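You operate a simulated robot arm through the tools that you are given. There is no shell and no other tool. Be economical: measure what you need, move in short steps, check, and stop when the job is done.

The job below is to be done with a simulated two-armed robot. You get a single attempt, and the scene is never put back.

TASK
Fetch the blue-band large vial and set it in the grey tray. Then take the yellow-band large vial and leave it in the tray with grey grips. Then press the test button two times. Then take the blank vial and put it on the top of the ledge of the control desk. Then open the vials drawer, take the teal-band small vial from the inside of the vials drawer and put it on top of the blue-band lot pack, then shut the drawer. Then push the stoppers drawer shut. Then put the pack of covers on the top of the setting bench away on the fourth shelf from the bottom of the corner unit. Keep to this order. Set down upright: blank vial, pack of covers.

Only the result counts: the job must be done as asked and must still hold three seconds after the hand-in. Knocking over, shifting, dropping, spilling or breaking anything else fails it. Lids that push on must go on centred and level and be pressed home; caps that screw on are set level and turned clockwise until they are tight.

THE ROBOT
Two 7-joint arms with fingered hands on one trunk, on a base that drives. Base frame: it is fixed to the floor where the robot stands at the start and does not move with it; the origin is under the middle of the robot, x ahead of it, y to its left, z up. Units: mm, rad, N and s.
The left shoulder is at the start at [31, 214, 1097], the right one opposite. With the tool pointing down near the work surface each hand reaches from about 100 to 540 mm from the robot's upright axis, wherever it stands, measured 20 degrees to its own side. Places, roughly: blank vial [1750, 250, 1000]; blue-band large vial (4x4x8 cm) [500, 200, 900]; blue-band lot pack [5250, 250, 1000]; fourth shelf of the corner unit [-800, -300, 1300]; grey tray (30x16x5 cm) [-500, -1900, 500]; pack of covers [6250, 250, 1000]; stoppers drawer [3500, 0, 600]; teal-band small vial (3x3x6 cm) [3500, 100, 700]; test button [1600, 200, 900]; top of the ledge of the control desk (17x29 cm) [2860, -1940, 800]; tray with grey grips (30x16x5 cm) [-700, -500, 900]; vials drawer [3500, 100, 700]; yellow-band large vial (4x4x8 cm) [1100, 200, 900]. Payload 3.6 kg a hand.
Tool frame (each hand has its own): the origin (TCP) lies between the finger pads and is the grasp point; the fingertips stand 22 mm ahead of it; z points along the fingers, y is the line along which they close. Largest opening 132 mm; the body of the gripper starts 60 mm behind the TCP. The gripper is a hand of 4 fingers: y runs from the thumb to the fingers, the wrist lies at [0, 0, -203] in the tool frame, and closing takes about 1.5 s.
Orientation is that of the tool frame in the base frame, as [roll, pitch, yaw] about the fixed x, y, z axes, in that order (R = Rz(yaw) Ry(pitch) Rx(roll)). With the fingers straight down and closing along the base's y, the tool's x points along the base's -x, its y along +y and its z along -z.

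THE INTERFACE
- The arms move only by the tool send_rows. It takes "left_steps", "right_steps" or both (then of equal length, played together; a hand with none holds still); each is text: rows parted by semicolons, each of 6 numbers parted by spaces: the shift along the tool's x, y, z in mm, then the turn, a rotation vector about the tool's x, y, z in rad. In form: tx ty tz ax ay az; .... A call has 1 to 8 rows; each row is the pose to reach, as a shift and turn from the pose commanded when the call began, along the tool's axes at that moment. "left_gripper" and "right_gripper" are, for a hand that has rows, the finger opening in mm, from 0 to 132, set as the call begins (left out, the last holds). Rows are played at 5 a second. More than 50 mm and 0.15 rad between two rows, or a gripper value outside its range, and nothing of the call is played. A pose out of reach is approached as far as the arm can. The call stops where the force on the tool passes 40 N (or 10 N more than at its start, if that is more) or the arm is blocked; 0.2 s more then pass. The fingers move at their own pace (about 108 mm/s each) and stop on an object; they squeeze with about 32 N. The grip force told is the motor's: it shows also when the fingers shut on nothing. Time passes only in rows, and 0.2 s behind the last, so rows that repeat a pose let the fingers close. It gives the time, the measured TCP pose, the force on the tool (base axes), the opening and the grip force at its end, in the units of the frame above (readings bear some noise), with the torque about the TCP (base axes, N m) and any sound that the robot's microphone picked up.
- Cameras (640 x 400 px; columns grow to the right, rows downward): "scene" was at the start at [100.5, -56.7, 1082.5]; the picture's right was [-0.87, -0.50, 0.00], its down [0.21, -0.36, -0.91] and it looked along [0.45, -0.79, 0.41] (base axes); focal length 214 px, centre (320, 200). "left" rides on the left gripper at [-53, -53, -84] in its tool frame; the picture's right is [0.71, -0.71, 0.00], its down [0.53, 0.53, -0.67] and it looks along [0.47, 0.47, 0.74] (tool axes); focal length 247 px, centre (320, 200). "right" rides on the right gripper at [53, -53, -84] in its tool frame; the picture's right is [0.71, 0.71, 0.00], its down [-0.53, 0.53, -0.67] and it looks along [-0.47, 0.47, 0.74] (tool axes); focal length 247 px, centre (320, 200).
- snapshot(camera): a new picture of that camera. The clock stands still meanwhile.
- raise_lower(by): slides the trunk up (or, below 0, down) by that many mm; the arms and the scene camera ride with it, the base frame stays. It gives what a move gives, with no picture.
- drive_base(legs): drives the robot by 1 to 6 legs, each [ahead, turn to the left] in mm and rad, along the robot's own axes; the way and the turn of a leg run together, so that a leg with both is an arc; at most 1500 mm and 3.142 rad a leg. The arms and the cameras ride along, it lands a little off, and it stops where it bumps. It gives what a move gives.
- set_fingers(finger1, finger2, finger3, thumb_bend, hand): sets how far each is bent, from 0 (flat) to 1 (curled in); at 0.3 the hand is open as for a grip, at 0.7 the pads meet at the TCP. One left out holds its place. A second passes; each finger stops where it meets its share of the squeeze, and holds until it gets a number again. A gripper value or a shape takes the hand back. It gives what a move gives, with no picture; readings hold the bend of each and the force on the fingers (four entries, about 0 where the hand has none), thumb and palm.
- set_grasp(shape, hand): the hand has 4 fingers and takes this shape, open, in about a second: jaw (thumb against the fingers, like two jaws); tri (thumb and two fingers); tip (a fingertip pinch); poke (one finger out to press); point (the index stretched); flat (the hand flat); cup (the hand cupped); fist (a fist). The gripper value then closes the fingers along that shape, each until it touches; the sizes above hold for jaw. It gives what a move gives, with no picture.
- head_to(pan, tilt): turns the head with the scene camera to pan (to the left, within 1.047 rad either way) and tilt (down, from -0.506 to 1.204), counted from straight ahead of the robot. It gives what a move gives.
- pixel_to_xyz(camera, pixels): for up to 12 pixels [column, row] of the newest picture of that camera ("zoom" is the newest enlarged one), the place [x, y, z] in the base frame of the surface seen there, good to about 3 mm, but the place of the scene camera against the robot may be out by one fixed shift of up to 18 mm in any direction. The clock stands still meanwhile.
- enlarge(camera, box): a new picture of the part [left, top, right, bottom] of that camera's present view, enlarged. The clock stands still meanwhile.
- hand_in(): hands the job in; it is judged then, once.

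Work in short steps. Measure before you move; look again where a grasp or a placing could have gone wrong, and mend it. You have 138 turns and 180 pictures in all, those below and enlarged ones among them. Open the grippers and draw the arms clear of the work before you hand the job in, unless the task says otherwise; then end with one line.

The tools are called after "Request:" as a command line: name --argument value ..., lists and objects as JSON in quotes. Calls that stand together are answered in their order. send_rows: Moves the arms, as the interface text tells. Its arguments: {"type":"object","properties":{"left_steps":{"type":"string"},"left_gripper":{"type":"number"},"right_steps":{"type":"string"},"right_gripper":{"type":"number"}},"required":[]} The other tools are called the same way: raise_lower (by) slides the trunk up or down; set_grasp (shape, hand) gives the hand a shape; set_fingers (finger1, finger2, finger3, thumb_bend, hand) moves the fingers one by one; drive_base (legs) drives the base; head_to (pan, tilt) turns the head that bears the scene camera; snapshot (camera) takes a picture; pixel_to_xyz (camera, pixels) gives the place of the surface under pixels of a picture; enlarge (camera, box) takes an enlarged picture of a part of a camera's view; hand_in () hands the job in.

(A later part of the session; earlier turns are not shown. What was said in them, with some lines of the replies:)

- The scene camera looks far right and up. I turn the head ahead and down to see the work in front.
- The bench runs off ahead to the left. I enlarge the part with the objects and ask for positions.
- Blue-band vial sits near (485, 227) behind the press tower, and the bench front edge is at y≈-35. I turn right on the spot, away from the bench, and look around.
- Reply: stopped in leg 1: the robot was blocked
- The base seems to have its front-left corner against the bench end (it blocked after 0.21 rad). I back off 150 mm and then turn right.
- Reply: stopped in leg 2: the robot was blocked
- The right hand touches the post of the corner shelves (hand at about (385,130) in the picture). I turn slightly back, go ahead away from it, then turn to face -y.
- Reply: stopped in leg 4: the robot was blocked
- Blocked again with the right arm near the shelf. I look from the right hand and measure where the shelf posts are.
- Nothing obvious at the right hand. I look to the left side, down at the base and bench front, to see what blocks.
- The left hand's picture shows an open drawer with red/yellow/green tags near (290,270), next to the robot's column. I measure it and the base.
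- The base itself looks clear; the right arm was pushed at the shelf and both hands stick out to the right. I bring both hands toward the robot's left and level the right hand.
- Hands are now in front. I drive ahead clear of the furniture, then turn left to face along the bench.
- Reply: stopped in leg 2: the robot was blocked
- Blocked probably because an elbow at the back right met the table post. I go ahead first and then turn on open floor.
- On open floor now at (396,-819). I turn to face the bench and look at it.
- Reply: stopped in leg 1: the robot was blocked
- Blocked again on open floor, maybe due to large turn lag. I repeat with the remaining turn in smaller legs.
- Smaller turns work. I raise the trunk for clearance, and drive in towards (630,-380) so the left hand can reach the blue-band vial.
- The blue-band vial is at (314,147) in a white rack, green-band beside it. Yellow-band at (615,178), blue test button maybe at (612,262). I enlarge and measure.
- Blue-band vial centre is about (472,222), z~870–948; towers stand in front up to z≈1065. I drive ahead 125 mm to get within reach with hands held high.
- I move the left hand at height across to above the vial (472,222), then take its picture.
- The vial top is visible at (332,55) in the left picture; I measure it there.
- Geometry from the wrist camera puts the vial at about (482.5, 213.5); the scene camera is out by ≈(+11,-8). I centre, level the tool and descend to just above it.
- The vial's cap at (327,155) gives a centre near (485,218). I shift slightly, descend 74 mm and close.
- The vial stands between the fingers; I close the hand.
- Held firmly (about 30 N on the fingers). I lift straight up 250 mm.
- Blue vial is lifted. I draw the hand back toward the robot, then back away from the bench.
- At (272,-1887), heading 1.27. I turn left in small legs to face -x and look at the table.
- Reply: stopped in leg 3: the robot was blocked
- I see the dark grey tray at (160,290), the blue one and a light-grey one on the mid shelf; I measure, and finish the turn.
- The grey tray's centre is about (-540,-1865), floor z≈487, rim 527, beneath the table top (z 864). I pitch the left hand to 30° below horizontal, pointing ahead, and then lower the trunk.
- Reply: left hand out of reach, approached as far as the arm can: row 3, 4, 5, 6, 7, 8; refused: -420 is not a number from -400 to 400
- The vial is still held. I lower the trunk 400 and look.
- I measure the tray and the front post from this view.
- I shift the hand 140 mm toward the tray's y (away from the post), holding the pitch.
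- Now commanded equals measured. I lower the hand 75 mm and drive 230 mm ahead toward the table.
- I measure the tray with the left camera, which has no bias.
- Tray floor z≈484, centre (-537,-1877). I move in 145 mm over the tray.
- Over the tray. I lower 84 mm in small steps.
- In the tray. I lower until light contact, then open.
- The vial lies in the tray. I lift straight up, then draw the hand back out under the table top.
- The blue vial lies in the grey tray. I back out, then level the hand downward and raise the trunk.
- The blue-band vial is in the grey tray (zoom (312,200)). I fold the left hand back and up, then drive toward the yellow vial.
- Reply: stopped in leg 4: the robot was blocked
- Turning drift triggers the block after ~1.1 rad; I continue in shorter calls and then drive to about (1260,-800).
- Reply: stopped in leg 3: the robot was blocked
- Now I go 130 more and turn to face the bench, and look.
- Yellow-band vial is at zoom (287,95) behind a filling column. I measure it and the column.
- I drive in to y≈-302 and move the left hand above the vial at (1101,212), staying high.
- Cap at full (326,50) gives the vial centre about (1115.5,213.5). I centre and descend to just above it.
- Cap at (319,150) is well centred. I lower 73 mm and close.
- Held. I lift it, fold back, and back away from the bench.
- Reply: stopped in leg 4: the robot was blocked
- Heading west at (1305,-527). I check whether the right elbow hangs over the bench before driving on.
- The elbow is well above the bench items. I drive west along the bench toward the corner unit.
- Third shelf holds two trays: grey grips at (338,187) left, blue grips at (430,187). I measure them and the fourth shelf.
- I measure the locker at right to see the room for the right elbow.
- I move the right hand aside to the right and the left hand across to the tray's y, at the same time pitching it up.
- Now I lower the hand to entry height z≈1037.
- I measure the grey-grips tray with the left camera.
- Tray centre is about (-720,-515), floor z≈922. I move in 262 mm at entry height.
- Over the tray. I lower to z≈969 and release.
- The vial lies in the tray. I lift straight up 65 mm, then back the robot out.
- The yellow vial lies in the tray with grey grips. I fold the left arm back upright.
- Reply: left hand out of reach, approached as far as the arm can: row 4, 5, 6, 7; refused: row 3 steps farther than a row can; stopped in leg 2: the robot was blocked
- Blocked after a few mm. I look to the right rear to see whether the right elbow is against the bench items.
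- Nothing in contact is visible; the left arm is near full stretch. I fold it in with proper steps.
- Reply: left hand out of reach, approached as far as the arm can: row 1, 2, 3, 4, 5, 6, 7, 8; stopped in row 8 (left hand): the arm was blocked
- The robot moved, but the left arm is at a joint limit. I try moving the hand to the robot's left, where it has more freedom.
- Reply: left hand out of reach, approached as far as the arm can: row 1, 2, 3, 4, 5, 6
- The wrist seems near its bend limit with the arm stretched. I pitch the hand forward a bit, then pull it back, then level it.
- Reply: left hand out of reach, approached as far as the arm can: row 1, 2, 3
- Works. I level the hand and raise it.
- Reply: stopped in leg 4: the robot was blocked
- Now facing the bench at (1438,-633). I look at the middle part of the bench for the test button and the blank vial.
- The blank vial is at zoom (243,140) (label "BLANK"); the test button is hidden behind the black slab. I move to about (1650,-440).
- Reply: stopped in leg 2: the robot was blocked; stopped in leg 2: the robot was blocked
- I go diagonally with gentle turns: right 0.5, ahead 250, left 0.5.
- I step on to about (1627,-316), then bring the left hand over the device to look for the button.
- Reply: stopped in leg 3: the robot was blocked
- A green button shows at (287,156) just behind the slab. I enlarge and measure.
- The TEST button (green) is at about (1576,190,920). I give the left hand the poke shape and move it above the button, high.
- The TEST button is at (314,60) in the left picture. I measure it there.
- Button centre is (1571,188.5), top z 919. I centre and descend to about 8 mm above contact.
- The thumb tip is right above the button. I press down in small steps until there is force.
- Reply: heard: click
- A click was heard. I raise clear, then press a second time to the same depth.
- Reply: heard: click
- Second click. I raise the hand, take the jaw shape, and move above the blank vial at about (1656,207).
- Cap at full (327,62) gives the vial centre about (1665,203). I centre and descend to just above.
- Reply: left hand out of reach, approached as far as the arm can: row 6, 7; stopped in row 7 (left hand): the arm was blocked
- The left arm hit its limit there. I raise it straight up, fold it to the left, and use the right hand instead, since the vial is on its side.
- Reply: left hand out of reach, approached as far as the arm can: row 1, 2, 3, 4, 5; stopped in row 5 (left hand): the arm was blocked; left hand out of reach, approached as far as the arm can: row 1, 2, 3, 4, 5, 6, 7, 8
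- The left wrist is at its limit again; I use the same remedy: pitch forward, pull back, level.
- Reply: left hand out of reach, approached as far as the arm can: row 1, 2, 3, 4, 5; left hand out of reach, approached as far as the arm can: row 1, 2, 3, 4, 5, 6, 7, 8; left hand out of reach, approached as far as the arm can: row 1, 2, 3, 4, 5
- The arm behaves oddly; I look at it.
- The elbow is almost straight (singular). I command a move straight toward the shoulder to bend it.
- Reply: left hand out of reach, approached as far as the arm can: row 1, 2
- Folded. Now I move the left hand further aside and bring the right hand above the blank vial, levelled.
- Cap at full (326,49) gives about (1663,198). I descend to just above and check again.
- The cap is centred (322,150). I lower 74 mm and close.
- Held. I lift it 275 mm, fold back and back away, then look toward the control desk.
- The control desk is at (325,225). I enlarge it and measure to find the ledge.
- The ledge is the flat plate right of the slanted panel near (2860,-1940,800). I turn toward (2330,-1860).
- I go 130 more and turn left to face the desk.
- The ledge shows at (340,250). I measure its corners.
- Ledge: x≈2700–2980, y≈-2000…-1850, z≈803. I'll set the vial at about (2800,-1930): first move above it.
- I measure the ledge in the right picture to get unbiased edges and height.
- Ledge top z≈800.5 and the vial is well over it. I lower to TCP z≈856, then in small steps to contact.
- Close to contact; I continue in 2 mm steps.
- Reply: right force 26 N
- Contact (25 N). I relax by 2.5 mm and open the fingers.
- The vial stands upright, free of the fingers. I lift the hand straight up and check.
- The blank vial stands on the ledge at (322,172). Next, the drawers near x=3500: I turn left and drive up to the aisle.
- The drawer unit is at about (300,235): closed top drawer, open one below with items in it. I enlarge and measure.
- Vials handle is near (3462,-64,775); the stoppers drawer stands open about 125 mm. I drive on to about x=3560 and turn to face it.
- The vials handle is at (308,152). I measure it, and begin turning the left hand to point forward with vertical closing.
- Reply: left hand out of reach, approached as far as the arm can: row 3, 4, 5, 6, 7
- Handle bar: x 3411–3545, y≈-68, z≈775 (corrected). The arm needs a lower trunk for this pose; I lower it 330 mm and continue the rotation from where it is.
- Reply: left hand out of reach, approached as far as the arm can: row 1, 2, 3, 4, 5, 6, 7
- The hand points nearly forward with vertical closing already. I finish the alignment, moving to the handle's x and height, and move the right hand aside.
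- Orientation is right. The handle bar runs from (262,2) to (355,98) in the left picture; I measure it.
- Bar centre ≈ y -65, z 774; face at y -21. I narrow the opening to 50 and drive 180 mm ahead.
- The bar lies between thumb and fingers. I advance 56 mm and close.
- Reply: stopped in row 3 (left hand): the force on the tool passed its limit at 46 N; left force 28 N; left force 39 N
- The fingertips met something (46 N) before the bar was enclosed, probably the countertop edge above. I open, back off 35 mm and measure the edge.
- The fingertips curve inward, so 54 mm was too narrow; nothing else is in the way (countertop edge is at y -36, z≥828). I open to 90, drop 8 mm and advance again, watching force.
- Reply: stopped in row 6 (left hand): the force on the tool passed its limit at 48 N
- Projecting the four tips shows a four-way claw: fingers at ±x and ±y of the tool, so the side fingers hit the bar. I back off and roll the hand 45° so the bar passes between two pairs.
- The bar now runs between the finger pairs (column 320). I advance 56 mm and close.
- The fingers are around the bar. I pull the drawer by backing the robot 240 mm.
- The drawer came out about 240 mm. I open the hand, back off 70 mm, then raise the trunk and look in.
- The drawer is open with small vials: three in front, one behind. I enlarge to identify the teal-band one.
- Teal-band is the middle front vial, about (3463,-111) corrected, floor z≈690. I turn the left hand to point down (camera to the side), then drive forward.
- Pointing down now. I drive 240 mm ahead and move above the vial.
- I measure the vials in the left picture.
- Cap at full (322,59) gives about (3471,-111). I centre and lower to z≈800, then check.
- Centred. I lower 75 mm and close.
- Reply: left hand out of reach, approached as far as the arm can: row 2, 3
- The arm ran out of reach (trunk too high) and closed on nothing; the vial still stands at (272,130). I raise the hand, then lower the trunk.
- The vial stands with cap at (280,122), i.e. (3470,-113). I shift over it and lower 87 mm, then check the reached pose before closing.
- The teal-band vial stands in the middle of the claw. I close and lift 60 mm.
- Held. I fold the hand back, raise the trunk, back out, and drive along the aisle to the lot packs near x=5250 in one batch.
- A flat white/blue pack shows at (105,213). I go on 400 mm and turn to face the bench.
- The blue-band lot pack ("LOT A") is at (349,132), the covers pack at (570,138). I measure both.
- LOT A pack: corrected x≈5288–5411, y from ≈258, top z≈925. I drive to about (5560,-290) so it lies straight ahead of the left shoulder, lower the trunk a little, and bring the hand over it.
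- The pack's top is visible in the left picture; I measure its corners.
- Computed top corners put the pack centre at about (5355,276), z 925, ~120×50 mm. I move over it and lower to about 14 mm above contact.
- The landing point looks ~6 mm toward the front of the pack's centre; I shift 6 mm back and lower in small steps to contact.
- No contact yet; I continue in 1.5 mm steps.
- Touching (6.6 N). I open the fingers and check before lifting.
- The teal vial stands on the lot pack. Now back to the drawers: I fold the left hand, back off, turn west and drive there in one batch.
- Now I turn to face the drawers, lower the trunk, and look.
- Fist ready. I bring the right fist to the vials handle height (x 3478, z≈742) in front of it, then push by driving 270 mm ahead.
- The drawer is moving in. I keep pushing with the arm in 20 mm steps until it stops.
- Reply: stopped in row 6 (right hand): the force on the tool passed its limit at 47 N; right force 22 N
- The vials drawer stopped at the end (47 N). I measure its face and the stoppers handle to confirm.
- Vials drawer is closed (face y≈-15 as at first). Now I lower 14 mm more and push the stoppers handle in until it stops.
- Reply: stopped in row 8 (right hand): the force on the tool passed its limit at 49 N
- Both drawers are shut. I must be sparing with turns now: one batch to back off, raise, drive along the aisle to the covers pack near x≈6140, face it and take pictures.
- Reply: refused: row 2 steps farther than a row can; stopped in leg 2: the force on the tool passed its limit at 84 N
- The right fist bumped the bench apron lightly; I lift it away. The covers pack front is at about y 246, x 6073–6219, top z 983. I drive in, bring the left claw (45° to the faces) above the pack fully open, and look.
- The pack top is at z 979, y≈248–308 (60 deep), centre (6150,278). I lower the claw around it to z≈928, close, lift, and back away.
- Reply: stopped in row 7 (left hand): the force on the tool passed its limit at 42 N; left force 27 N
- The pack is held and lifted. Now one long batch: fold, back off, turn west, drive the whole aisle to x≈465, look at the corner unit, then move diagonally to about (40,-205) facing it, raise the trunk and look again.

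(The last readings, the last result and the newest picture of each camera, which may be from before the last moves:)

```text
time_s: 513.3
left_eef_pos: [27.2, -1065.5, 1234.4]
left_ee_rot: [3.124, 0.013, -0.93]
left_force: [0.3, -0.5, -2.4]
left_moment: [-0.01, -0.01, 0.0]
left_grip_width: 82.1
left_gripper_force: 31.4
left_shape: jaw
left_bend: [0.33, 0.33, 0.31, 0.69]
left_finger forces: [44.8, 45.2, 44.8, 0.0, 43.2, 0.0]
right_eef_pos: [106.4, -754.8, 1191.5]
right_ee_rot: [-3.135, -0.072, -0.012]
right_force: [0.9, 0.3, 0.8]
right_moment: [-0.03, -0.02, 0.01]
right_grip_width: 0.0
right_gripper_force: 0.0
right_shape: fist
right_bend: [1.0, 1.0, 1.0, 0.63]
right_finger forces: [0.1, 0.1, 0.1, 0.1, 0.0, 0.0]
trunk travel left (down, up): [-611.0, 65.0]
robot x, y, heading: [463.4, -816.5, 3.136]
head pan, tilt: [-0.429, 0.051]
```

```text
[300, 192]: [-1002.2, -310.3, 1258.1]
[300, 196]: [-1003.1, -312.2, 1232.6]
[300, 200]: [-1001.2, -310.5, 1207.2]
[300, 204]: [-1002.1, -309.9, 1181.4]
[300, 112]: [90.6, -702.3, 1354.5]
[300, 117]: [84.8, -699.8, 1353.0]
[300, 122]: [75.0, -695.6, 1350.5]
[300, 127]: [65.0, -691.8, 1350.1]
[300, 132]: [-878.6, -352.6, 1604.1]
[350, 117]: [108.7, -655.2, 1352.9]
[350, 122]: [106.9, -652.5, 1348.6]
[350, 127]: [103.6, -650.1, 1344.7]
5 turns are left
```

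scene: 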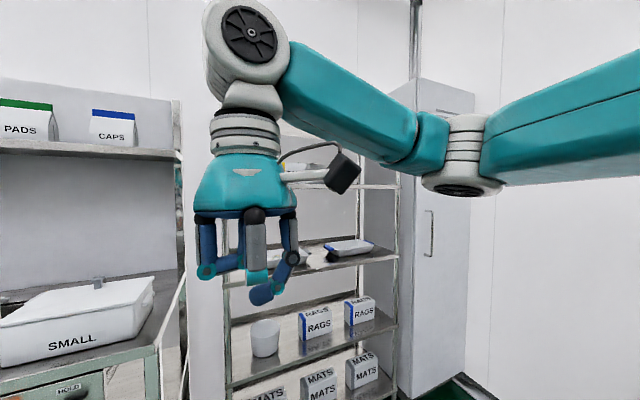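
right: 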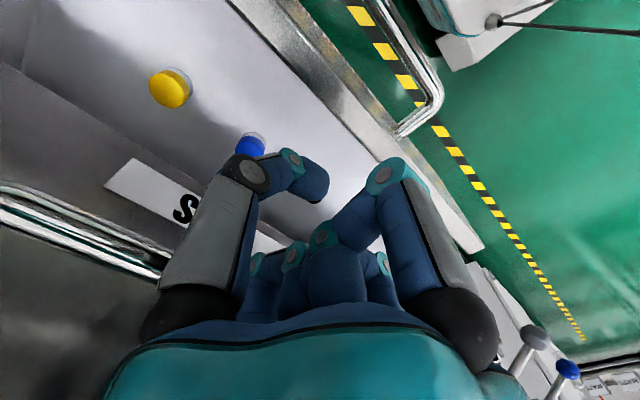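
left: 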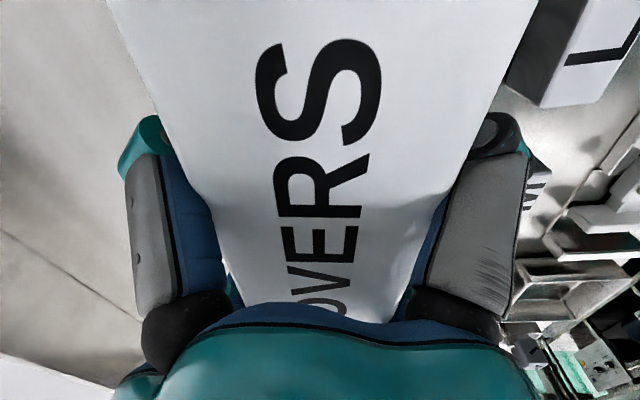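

Five turns remain. I now drive diagonally to about (10,-200), face the unit, raise the trunk, align the pack square and bring it to entry height, then look.

Request:
drive_base --legs '[[0, -0.32], [0, -0.32]]'

Request:
drive_base --legs '[[0, -0.32], [735, 0]]'

Request:
drive_base --legs '[[0, 0.32], [0, 0.32]]'

Request:
drive_base --legs '[[0, 0.32]]'

Request:
raise_lower --by 65

Request:
send_rows --left_steps "0 0 -20 0 0 -0.03;0 0 -45 0 0 -0.06;-20 -15 -65 0 0 -0.09;-40 -30 -85 0 0 -0.12;-60 -45 -103 0 0 -0.14;-80 -60 -103 0 0 -0.14;-100 -75 -103 0 0 -0.14;-112 -84 -103 0 0 -0.14" --right_steps "0 -15 0 0 0 0;0 -30 0 0 0 0;0 -45 0 0 0 0;0 -60 0 0 0 0;0 -75 0 0 0 0;0 -90 0 0 0 0;0 -90 0 0 0 0;0 -90 0 0 0 0"

Request:
head_to --pan 0.0 --tilt 0.1

Request:
snapshot --camera "scene"

Request:
snapshot --camera "left"

Request:
pixel_to_xyz --camera "scene" --pixels '[[340, 215], [340, 220], [340, 225], [340, 230], [340, 235], [340, 240], [380, 220], [380, 230], [380, 240], [300, 230], [260, 230], [420, 230]]'

Request:
pixel_to_xyz --camera "scene" --pixels '[[340, 60], [340, 75], [340, 90], [340, 105], [380, 60], [380, 80], [380, 100], [300, 200], [340, 200], [380, 200], [400, 200], [430, 200]]'

```text
time_s: 515.8
left_eef_pos: [-34.0, -755.7, 1234.3]
left_ee_rot: [3.124, 0.011, -1.573]
left_force: [0.0, 0.6, -2.6]
left_moment: [-0.01, -0.02, -0.03]
left_grip_width: 82.2
left_gripper_force: 32.4
left_shape: jaw
left_bend: [0.33, 0.33, 0.31, 0.69]
left_finger forces: [44.1, 44.6, 44.1, 0.0, 42.5, 0.1]
right_eef_pos: [216.0, -556.3, 1191.0]
right_ee_rot: [-3.134, -0.073, -0.656]
right_force: [0.2, -0.5, 0.1]
right_moment: [-0.01, 0.01, -0.04]
right_grip_width: 0.0
right_gripper_force: 0.2
right_shape: fist
right_bend: [1.0, 1.0, 1.0, 0.63]
right_finger forces: [0.0, 0.0, 0.0, 0.0, 0.1, 0.1]
trunk travel left (down, up): [-611.0, 65.0]
robot x, y, heading: [444.2, -843.1, 2.495]
head pan, tilt: [-0.429, 0.051]
```

```text
time_s: 520.9
left_eef_pos: [-398.2, -7.7, 1234.1]
left_ee_rot: [3.123, 0.013, -1.893]
left_force: [-0.2, -0.5, -1.6]
left_moment: [-0.02, 0.03, -0.03]
left_grip_width: 82.2
left_gripper_force: 31.7
left_shape: jaw
left_bend: [0.33, 0.33, 0.31, 0.69]
left_finger forces: [43.7, 44.1, 43.5, 0.0, 42.5, 0.0]
right_eef_pos: [-96.5, 102.8, 1190.5]
right_ee_rot: [-3.134, -0.075, -0.975]
right_force: [0.2, -0.8, 0.1]
right_moment: [-0.02, -0.01, -0.01]
right_grip_width: 0.0
right_gripper_force: 0.1
right_shape: fist
right_bend: [1.0, 1.0, 1.0, 0.63]
right_finger forces: [0.0, 0.0, 0.1, 0.1, 0.1, 0.0]
trunk travel left (down, up): [-611.0, 65.0]
robot x, y, heading: [31.3, -239.1, 2.175]
head pan, tilt: [-0.429, 0.051]
```

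```text
time_s: 523.3
left_eef_pos: [-454.3, -308.8, 1234.8]
left_ee_rot: [3.125, 0.013, -1.255]
left_force: [-0.1, -0.6, -1.7]
left_moment: [-0.01, -0.02, 0.01]
left_grip_width: 81.8
left_gripper_force: 31.7
left_shape: jaw
left_bend: [0.33, 0.33, 0.31, 0.69]
left_finger forces: [43.3, 43.6, 43.1, 0.0, 42.2, 0.0]
right_eef_pos: [-278.9, -40.3, 1190.3]
right_ee_rot: [-3.136, -0.074, -0.339]
right_force: [-0.2, -0.9, 0.2]
right_moment: [0.01, 0.0, -0.02]
right_grip_width: 0.2
right_gripper_force: 0.0
right_shape: fist
right_bend: [1.0, 1.0, 1.0, 0.63]
right_finger forces: [0.1, 0.0, 0.1, 0.1, 0.0, 0.1]
trunk travel left (down, up): [-611.0, 65.0]
robot x, y, heading: [39.4, -207.9, 2.811]
head pan, tilt: [-0.429, 0.051]
```

```text
time_s: 524.9
left_eef_pos: [-388.9, -462.3, 1234.8]
left_ee_rot: [3.128, 0.011, -0.946]
left_force: [0.4, -0.1, -2.0]
left_moment: [0.04, 0.0, 0.0]
left_grip_width: 81.5
left_gripper_force: 31.8
left_shape: jaw
left_bend: [0.33, 0.33, 0.31, 0.69]
left_finger forces: [43.4, 43.6, 43.5, 0.1, 41.9, 0.0]
right_eef_pos: [-303.9, -154.8, 1192.6]
right_ee_rot: [-3.13, -0.071, -0.023]
right_force: [0.3, 0.2, 0.0]
right_moment: [0.03, -0.02, -0.04]
right_grip_width: 0.0
right_gripper_force: 0.1
right_shape: fist
right_bend: [1.0, 1.0, 1.0, 0.63]
right_finger forces: [0.1, 0.0, 0.1, 0.0, 0.0, 0.1]
trunk travel left (down, up): [-611.0, 65.0]
robot x, y, heading: [47.1, -215.8, 3.047]
head pan, tilt: [-0.429, 0.051]
stopped in leg 1: the robot was blocked; the commanded pose is now the measured one
```

```text
time_s: 525.9
left_eef_pos: [-390.4, -458.0, 1300.0]
left_ee_rot: [3.126, 0.012, -0.945]
left_force: [0.6, -1.3, -2.0]
left_moment: [-0.01, 0.03, 0.01]
left_grip_width: 81.4
left_gripper_force: 31.6
left_shape: jaw
left_bend: [0.33, 0.33, 0.31, 0.69]
left_finger forces: [43.4, 43.6, 43.5, 0.1, 42.0, 0.1]
right_eef_pos: [-305.5, -151.3, 1256.6]
right_ee_rot: [-3.134, -0.072, -0.024]
right_force: [0.3, 0.8, -0.3]
right_moment: [0.02, 0.03, 0.01]
right_grip_width: 0.0
right_gripper_force: 0.0
right_shape: fist
right_bend: [1.0, 1.0, 1.0, 0.63]
right_finger forces: [0.1, 0.1, 0.0, 0.0, 0.0, 0.1]
trunk travel left (down, up): [-676.0, 0.0]
robot x, y, heading: [50.1, -215.2, 3.049]
head pan, tilt: [-0.429, 0.051]
```

```text
time_s: 527.7
left_eef_pos: [-385.0, -319.6, 1403.6]
left_ee_rot: [3.126, 0.012, -0.808]
left_force: [-0.1, 0.5, -2.9]
left_moment: [-0.02, 0.0, -0.02]
left_grip_width: 81.6
left_gripper_force: 32.2
left_shape: jaw
left_bend: [0.33, 0.33, 0.31, 0.69]
left_finger forces: [42.7, 43.1, 42.7, 0.0, 41.6, 0.0]
right_eef_pos: [-304.5, -60.5, 1257.5]
right_ee_rot: [-3.136, -0.074, -0.025]
right_force: [-0.2, -0.1, -0.1]
right_moment: [-0.03, -0.02, 0.02]
right_grip_width: 0.0
right_gripper_force: 0.1
right_shape: fist
right_bend: [1.0, 1.0, 1.0, 0.63]
right_finger forces: [0.0, 0.0, 0.0, 0.0, 0.0, 0.1]
trunk travel left (down, up): [-676.0, 0.0]
robot x, y, heading: [46.4, -214.0, 3.05]
head pan, tilt: [-0.429, 0.051]
```

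```text
time_s: 528.6
left_eef_pos: [-384.7, -319.6, 1403.7]
left_ee_rot: [3.127, 0.012, -0.806]
left_force: [-0.1, 0.5, -2.0]
left_moment: [0.0, -0.02, 0.0]
left_grip_width: 81.3
left_gripper_force: 32.3
left_shape: jaw
left_bend: [0.33, 0.33, 0.31, 0.69]
left_finger forces: [42.7, 43.0, 42.7, 0.0, 41.5, 0.0]
right_eef_pos: [-303.0, -60.6, 1258.0]
right_ee_rot: [-3.135, -0.073, -0.024]
right_force: [0.0, -0.7, 0.0]
right_moment: [0.04, 0.0, -0.01]
right_grip_width: 0.2
right_gripper_force: 0.2
right_shape: fist
right_bend: [1.0, 1.0, 1.0, 0.63]
right_finger forces: [0.0, 0.0, 0.0, 0.1, 0.0, 0.1]
trunk travel left (down, up): [-676.0, 0.0]
robot x, y, heading: [52.0, -213.3, 3.054]
head pan, tilt: [0.0, 0.099]
```

```text
41 pictures are left
```

scene: 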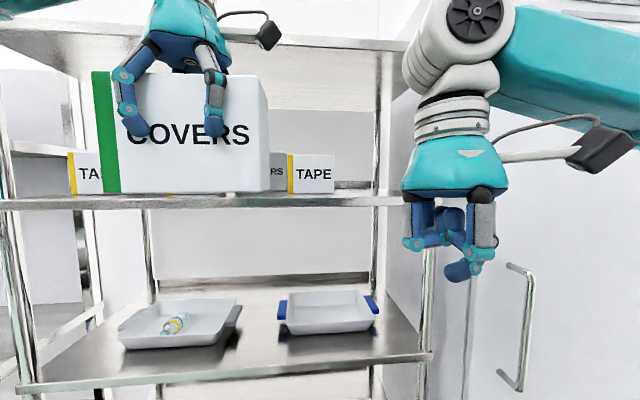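

```text
40 pictures are left
```

left: 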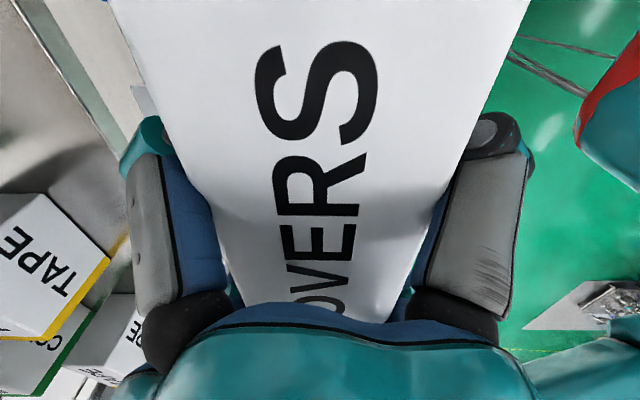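

```text
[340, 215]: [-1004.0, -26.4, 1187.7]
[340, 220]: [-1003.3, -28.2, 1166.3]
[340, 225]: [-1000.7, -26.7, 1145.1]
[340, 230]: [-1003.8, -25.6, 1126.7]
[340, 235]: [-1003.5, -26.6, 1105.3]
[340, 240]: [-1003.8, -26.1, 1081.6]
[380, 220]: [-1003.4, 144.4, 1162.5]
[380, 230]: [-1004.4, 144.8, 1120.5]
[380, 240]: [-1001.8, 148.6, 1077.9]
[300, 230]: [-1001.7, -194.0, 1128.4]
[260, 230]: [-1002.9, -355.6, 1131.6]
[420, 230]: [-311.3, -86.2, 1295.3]
```

```text
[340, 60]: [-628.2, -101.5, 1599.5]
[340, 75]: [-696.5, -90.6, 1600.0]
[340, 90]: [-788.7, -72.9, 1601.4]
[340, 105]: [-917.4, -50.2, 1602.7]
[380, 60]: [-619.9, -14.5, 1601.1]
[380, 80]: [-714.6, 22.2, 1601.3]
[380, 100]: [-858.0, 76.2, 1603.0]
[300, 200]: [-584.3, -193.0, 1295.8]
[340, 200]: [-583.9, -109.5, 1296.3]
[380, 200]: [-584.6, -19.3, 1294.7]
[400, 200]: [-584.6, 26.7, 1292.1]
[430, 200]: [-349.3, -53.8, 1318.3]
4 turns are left
```

Top shelf underside is at z≈1600, so a vertical hand won't fit under it; I'll tilt the hand 18° (below the pack's 26° tipping angle) so the wrist stays outside, rest the pack's near bottom edge on the shelf, and let it settle back upright. First: drive 90 mm, tilt, move in, lower to contact.

Request:
drive_base --legs '[[90, 0]]'

Request:
send_rows --left_steps "0 0 0 -0.0756 -0.0724 0;0 0 0 -0.1511 -0.1449 0;0 0 0 -0.2267 -0.2173 0;-20.8 21.7 0 -0.2267 -0.2173 0;-41.5 43.3 0 -0.2267 -0.2173 0;-62.3 65 0 -0.2267 -0.2173 0;-74 77.3 0 -0.2267 -0.2173 0;-74 77.3 0 -0.2267 -0.2173 0"

Request:
snapshot --camera "scene"

Request:
send_rows --left_steps "0.9 -0.9 3.8 0 0 0;1.5 -1.6 6.7 0 0 0;2.1 -2.2 9.5 0 0 0;2.7 -2.8 11.9 0 0 0;3.2 -3.3 14.3 0 0 0;3.7 -3.9 16.6 0 0 0;4.3 -4.5 19 0 0 0;4.7 -4.9 20.9 0 0 0"

Request:
snapshot --camera "scene"

Request:
snapshot --camera "left"

```text
time_s: 529.7
left_eef_pos: [-475.3, -311.9, 1403.6]
left_ee_rot: [3.127, 0.011, -0.806]
left_force: [0.2, 0.3, -2.9]
left_moment: [-0.02, 0.0, 0.02]
left_grip_width: 81.0
left_gripper_force: 31.9
left_shape: jaw
left_bend: [0.33, 0.33, 0.31, 0.69]
left_finger forces: [42.8, 43.0, 42.6, 0.0, 41.5, 0.0]
right_eef_pos: [-393.0, -52.7, 1258.1]
right_ee_rot: [-3.134, -0.072, -0.026]
right_force: [-0.6, 0.0, 0.4]
right_moment: [0.04, -0.01, 0.01]
right_grip_width: 0.0
right_gripper_force: 0.0
right_shape: fist
right_bend: [1.0, 1.0, 1.0, 0.63]
right_finger forces: [0.0, 0.0, 0.0, 0.0, 0.1, 0.1]
trunk travel left (down, up): [-676.0, 0.0]
robot x, y, heading: [-43.0, -207.0, 3.052]
head pan, tilt: [0.0, 0.099]
```

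```text
time_s: 531.5
left_eef_pos: [-582.6, -311.5, 1405.5]
left_ee_rot: [2.896, 0.228, -0.834]
left_force: [0.8, 0.7, -3.0]
left_moment: [-0.02, 0.02, 0.01]
left_grip_width: 81.5
left_gripper_force: 32.3
left_shape: jaw
left_bend: [0.33, 0.33, 0.31, 0.69]
left_finger forces: [42.6, 43.0, 43.1, 0.0, 42.1, 0.0]
right_eef_pos: [-392.7, -52.1, 1259.5]
right_ee_rot: [-3.135, -0.074, -0.025]
right_force: [0.2, -0.2, 0.3]
right_moment: [0.0, 0.01, 0.02]
right_grip_width: 0.0
right_gripper_force: 0.0
right_shape: fist
right_bend: [1.0, 1.0, 1.0, 0.63]
right_finger forces: [0.0, 0.0, 0.0, 0.0, 0.0, 0.1]
trunk travel left (down, up): [-676.0, 0.0]
robot x, y, heading: [-44.6, -206.1, 3.051]
head pan, tilt: [0.0, 0.099]
```

```text
39 pictures are left
```

scene: 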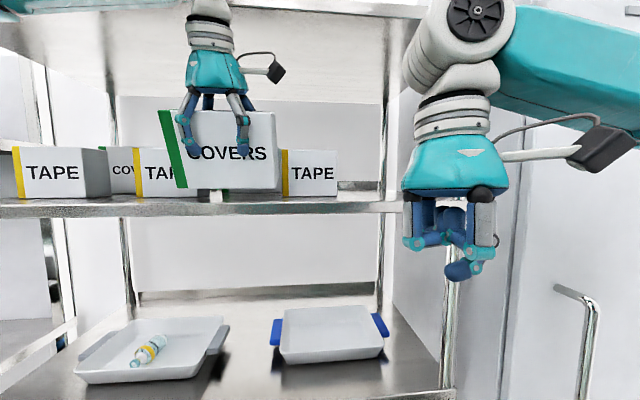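

```text
time_s: 533.3
left_eef_pos: [-583.3, -312.0, 1384.1]
left_ee_rot: [2.894, 0.23, -0.836]
left_force: [-0.2, -0.2, 3.2]
left_moment: [0.08, -0.02, -0.05]
left_grip_width: 81.3
left_gripper_force: 32.1
left_shape: jaw
left_bend: [0.33, 0.33, 0.31, 0.69]
left_finger forces: [43.9, 44.1, 43.0, 0.0, 42.5, 0.1]
right_eef_pos: [-392.6, -51.7, 1258.9]
right_ee_rot: [-3.135, -0.074, -0.026]
right_force: [-0.2, 0.1, -0.1]
right_moment: [0.02, -0.01, 0.04]
right_grip_width: 0.0
right_gripper_force: 0.0
right_shape: fist
right_bend: [1.0, 1.0, 1.0, 0.63]
right_finger forces: [0.0, 0.0, 0.0, 0.0, 0.0, 0.0]
trunk travel left (down, up): [-676.0, 0.0]
robot x, y, heading: [-40.7, -205.9, 3.048]
head pan, tilt: [0.0, 0.099]
```

```text
38 pictures are left
```

scene: 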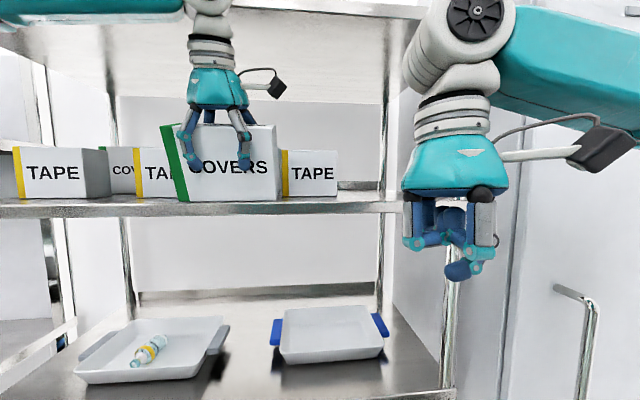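

```text
37 pictures are left
3 turns are left
```

left: 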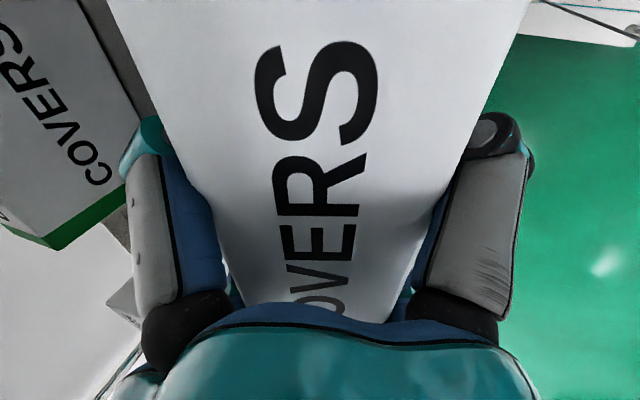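

Contact found (about 6 N) with the pack's near edge on the shelf. I open in stages, ease 6 mm inward so it settles upright, then rise straight up clear of it.

Request:
send_rows --left_steps "0 0 0 0 0 0;0 0 0 0 0 0;0 0 0 0 0 0;0 0 0 0 0 0;0 0 0 0 0 0" --left_gripper 92

Request:
send_rows --left_steps "0 0 0 0 0 0;0 0 0 0 0 0;0 0 0 0 0 0;0 0 0 0 0 0;0 0 0 0 0 0" --left_gripper 110

Request:
send_rows --left_steps "0 0 0 0 0 0;0 0 0 0 0 0;0 0 0 0 0 0;-2 2 0.9 0 0 0;-4 4.1 1.9 0 0 0;-4 4.1 1.9 0 0 0;-4 4.1 1.9 0 0 0" --left_gripper 132

Request:
snapshot --camera "scene"

Request:
send_rows --left_steps "-1.7 1.8 -7.6 0 0 0;-4.3 4.5 -19 0 0 0;-7.3 7.6 -32.3 -0.024 -0.023 0;-10.3 10.7 -45.6 -0.048 -0.046 0;-13.3 13.8 -59 -0.072 -0.069 0;-15.8 16.5 -70.4 -0.072 -0.069 0;-18 18.7 -79.9 -0.072 -0.069 0;-18 18.7 -79.9 -0.072 -0.069 0"

Request:
snapshot --camera "scene"

Request:
snapshot --camera "left"

```text
time_s: 534.5
left_eef_pos: [-581.7, -311.4, 1384.3]
left_ee_rot: [2.894, 0.229, -0.834]
left_force: [0.1, -1.2, 5.3]
left_moment: [0.06, -0.03, 0.1]
left_grip_width: 92.0
left_gripper_force: 0.1
left_shape: jaw
left_bend: [0.28, 0.28, 0.28, 0.65]
left_finger forces: [3.0, 2.1, 1.9, 0.2, 1.1, 0.1]
right_eef_pos: [-393.5, -52.4, 1258.7]
right_ee_rot: [-3.135, -0.073, -0.027]
right_force: [0.2, 0.3, 0.5]
right_moment: [0.01, 0.0, -0.04]
right_grip_width: 0.0
right_gripper_force: 0.1
right_shape: fist
right_bend: [1.0, 1.0, 1.0, 0.63]
right_finger forces: [0.0, 0.1, 0.1, 0.0, 0.0, 0.0]
trunk travel left (down, up): [-676.0, 0.0]
robot x, y, heading: [-44.0, -204.6, 3.049]
head pan, tilt: [0.0, 0.099]
```

```text
time_s: 535.7
left_eef_pos: [-581.3, -311.8, 1384.5]
left_ee_rot: [2.896, 0.229, -0.834]
left_force: [-0.5, 0.3, 3.6]
left_moment: [0.0, 0.01, 0.01]
left_grip_width: 109.7
left_gripper_force: 0.1
left_shape: jaw
left_bend: [0.24, 0.25, 0.25, 0.42]
left_finger forces: [1.7, 1.2, 0.9, 0.0, 0.7, 0.1]
right_eef_pos: [-392.8, -52.3, 1258.5]
right_ee_rot: [-3.137, -0.073, -0.028]
right_force: [-0.5, 0.0, 0.7]
right_moment: [-0.02, 0.01, -0.02]
right_grip_width: 0.0
right_gripper_force: 0.0
right_shape: fist
right_bend: [1.0, 1.0, 1.0, 0.63]
right_finger forces: [0.0, 0.0, 0.1, 0.0, 0.0, 0.1]
trunk travel left (down, up): [-676.0, 0.0]
robot x, y, heading: [-45.1, -207.0, 3.048]
head pan, tilt: [0.0, 0.099]
```

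```text
time_s: 537.3
left_eef_pos: [-587.3, -312.1, 1384.7]
left_ee_rot: [2.895, 0.229, -0.833]
left_force: [2.1, 0.8, 5.7]
left_moment: [0.05, -0.21, 0.0]
left_grip_width: 131.7
left_gripper_force: 0.0
left_shape: jaw
left_bend: [0.29, 0.29, 0.29, 0.29]
left_finger forces: [2.6, 1.9, 2.8, 0.1, 4.3, 0.1]
right_eef_pos: [-391.4, -52.8, 1259.5]
right_ee_rot: [-3.134, -0.073, -0.028]
right_force: [0.2, -1.0, 0.1]
right_moment: [-0.02, -0.01, -0.01]
right_grip_width: 0.3
right_gripper_force: 0.1
right_shape: fist
right_bend: [1.0, 1.0, 1.0, 0.63]
right_finger forces: [0.0, 0.0, 0.0, 0.1, 0.0, 0.0]
trunk travel left (down, up): [-676.0, 0.0]
robot x, y, heading: [-41.2, -206.8, 3.048]
head pan, tilt: [0.0, 0.099]
```

```text
36 pictures are left
```

scene: 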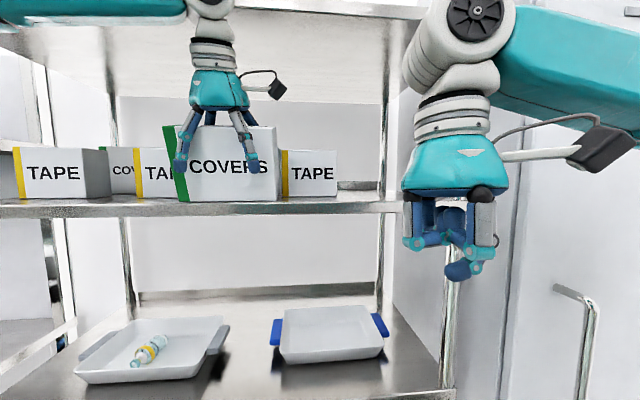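

```text
time_s: 539.1
left_eef_pos: [-586.4, -312.0, 1467.9]
left_ee_rot: [2.818, 0.292, -0.855]
left_force: [-0.4, 0.0, 0.2]
left_moment: [0.01, 0.0, 0.05]
left_grip_width: 131.6
left_gripper_force: 0.1
left_shape: jaw
left_bend: [0.3, 0.3, 0.3, 0.3]
left_finger forces: [0.0, 0.0, 0.0, 0.1, 0.1, 0.0]
right_eef_pos: [-393.1, -52.3, 1258.5]
right_ee_rot: [-3.135, -0.072, -0.026]
right_force: [0.6, 0.5, 0.5]
right_moment: [-0.02, 0.03, -0.01]
right_grip_width: 0.0
right_gripper_force: 0.1
right_shape: fist
right_bend: [1.0, 1.0, 1.0, 0.63]
right_finger forces: [0.0, 0.0, 0.1, 0.0, 0.0, 0.0]
trunk travel left (down, up): [-676.0, 0.0]
robot x, y, heading: [-40.6, -208.5, 3.048]
head pan, tilt: [0.0, 0.099]
```

```text
35 pictures are left
```

scene: 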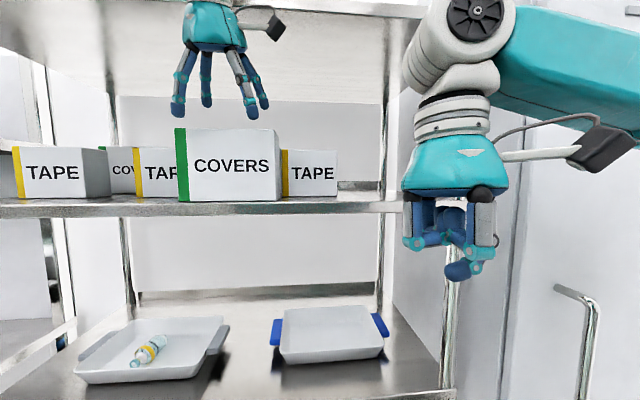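

```text
34 pictures are left
2 turns are left
```

left: 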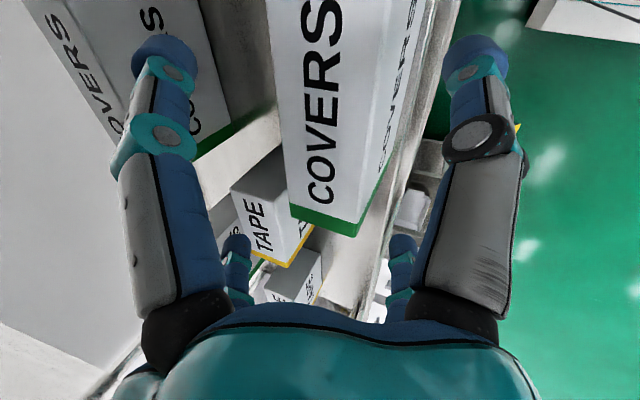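

The pack stands upright on the fourth shelf and the fingers are above it. I rise a bit more, back the robot away and open the right hand.

Request:
send_rows --left_steps "-2 2.2 -7 0 0 0;-4.2 4.4 -13.7 0 0 0;-4.2 4.4 -13.7 0 0 0"

Request:
drive_base --legs '[[-240, 0]]'

Request:
set_grasp --hand "right" --shape "jaw"

Request:
snapshot --camera "scene"

```text
time_s: 539.9
left_eef_pos: [-586.5, -312.3, 1482.9]
left_ee_rot: [2.818, 0.293, -0.855]
left_force: [0.5, -0.3, 0.3]
left_moment: [0.01, 0.01, 0.02]
left_grip_width: 132.0
left_gripper_force: 0.1
left_shape: jaw
left_bend: [0.3, 0.3, 0.3, 0.3]
left_finger forces: [0.1, 0.0, 0.0, 0.0, 0.0, 0.0]
right_eef_pos: [-392.5, -53.0, 1258.0]
right_ee_rot: [-3.137, -0.073, -0.025]
right_force: [0.9, -0.7, -0.1]
right_moment: [0.0, 0.02, -0.02]
right_grip_width: 0.0
right_gripper_force: 0.1
right_shape: fist
right_bend: [1.0, 1.0, 1.0, 0.63]
right_finger forces: [0.0, 0.0, 0.1, 0.1, 0.0, 0.0]
trunk travel left (down, up): [-676.0, 0.0]
robot x, y, heading: [-43.3, -206.5, 3.051]
head pan, tilt: [0.0, 0.099]
```

```text
time_s: 541.7
left_eef_pos: [-342.9, -333.6, 1482.5]
left_ee_rot: [2.82, 0.294, -0.856]
left_force: [0.0, -0.4, -0.8]
left_moment: [-0.01, 0.04, 0.02]
left_grip_width: 131.9
left_gripper_force: 0.0
left_shape: jaw
left_bend: [0.3, 0.3, 0.3, 0.3]
left_finger forces: [0.1, 0.1, 0.0, 0.1, 0.1, 0.0]
right_eef_pos: [-148.4, -75.8, 1258.5]
right_ee_rot: [-3.134, -0.073, -0.027]
right_force: [0.6, 0.4, 0.0]
right_moment: [0.0, 0.04, -0.07]
right_grip_width: 0.0
right_gripper_force: 0.1
right_shape: fist
right_bend: [1.0, 1.0, 1.0, 0.63]
right_finger forces: [0.1, 0.1, 0.0, 0.0, 0.1, 0.0]
trunk travel left (down, up): [-676.0, 0.0]
robot x, y, heading: [202.1, -231.3, 3.053]
head pan, tilt: [0.0, 0.099]
```

```text
time_s: 542.6
left_eef_pos: [-343.1, -333.9, 1482.8]
left_ee_rot: [2.819, 0.294, -0.854]
left_force: [-0.2, 0.0, -0.3]
left_moment: [0.03, -0.02, 0.0]
left_grip_width: 132.1
left_gripper_force: 0.0
left_shape: jaw
left_bend: [0.3, 0.3, 0.3, 0.3]
left_finger forces: [0.0, 0.0, 0.1, 0.0, 0.0, 0.0]
right_eef_pos: [-149.8, -74.5, 1259.3]
right_ee_rot: [-3.134, -0.073, -0.026]
right_force: [0.3, 0.5, 0.6]
right_moment: [0.01, -0.01, -0.01]
right_grip_width: 104.1
right_gripper_force: 0.1
right_shape: jaw
right_bend: [1.0, 0.3, 1.0, 0.3]
right_finger forces: [0.0, 0.0, 0.1, 0.1, 0.1, 0.1]
trunk travel left (down, up): [-676.0, 0.0]
robot x, y, heading: [202.4, -230.9, 3.05]
head pan, tilt: [0.0, 0.099]
```

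```text
33 pictures are left
1 turns are left
```

scene: 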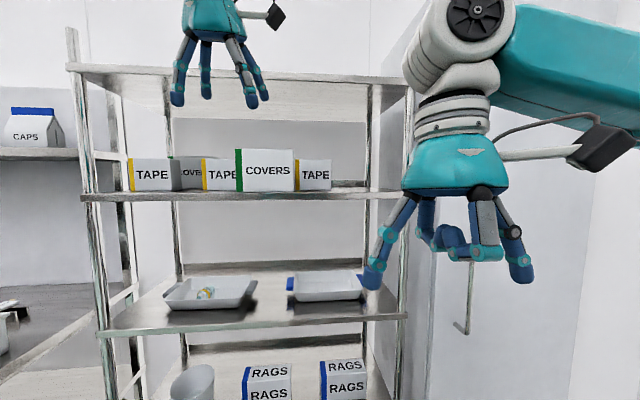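

The pack stands upright on the fourth shelf at (266,170), and both hands are open and clear. I hand the job in.

Request:
hand_in

```text
The job is handed in.
```

All the steps are done in the order asked and the job is handed in. The blue-band and yellow-band vials lie on their sides in their trays. While I was driving to the covers pack, the right fist hit the front of the setting bench (84 N), and nothing on the bench appeared to have moved.
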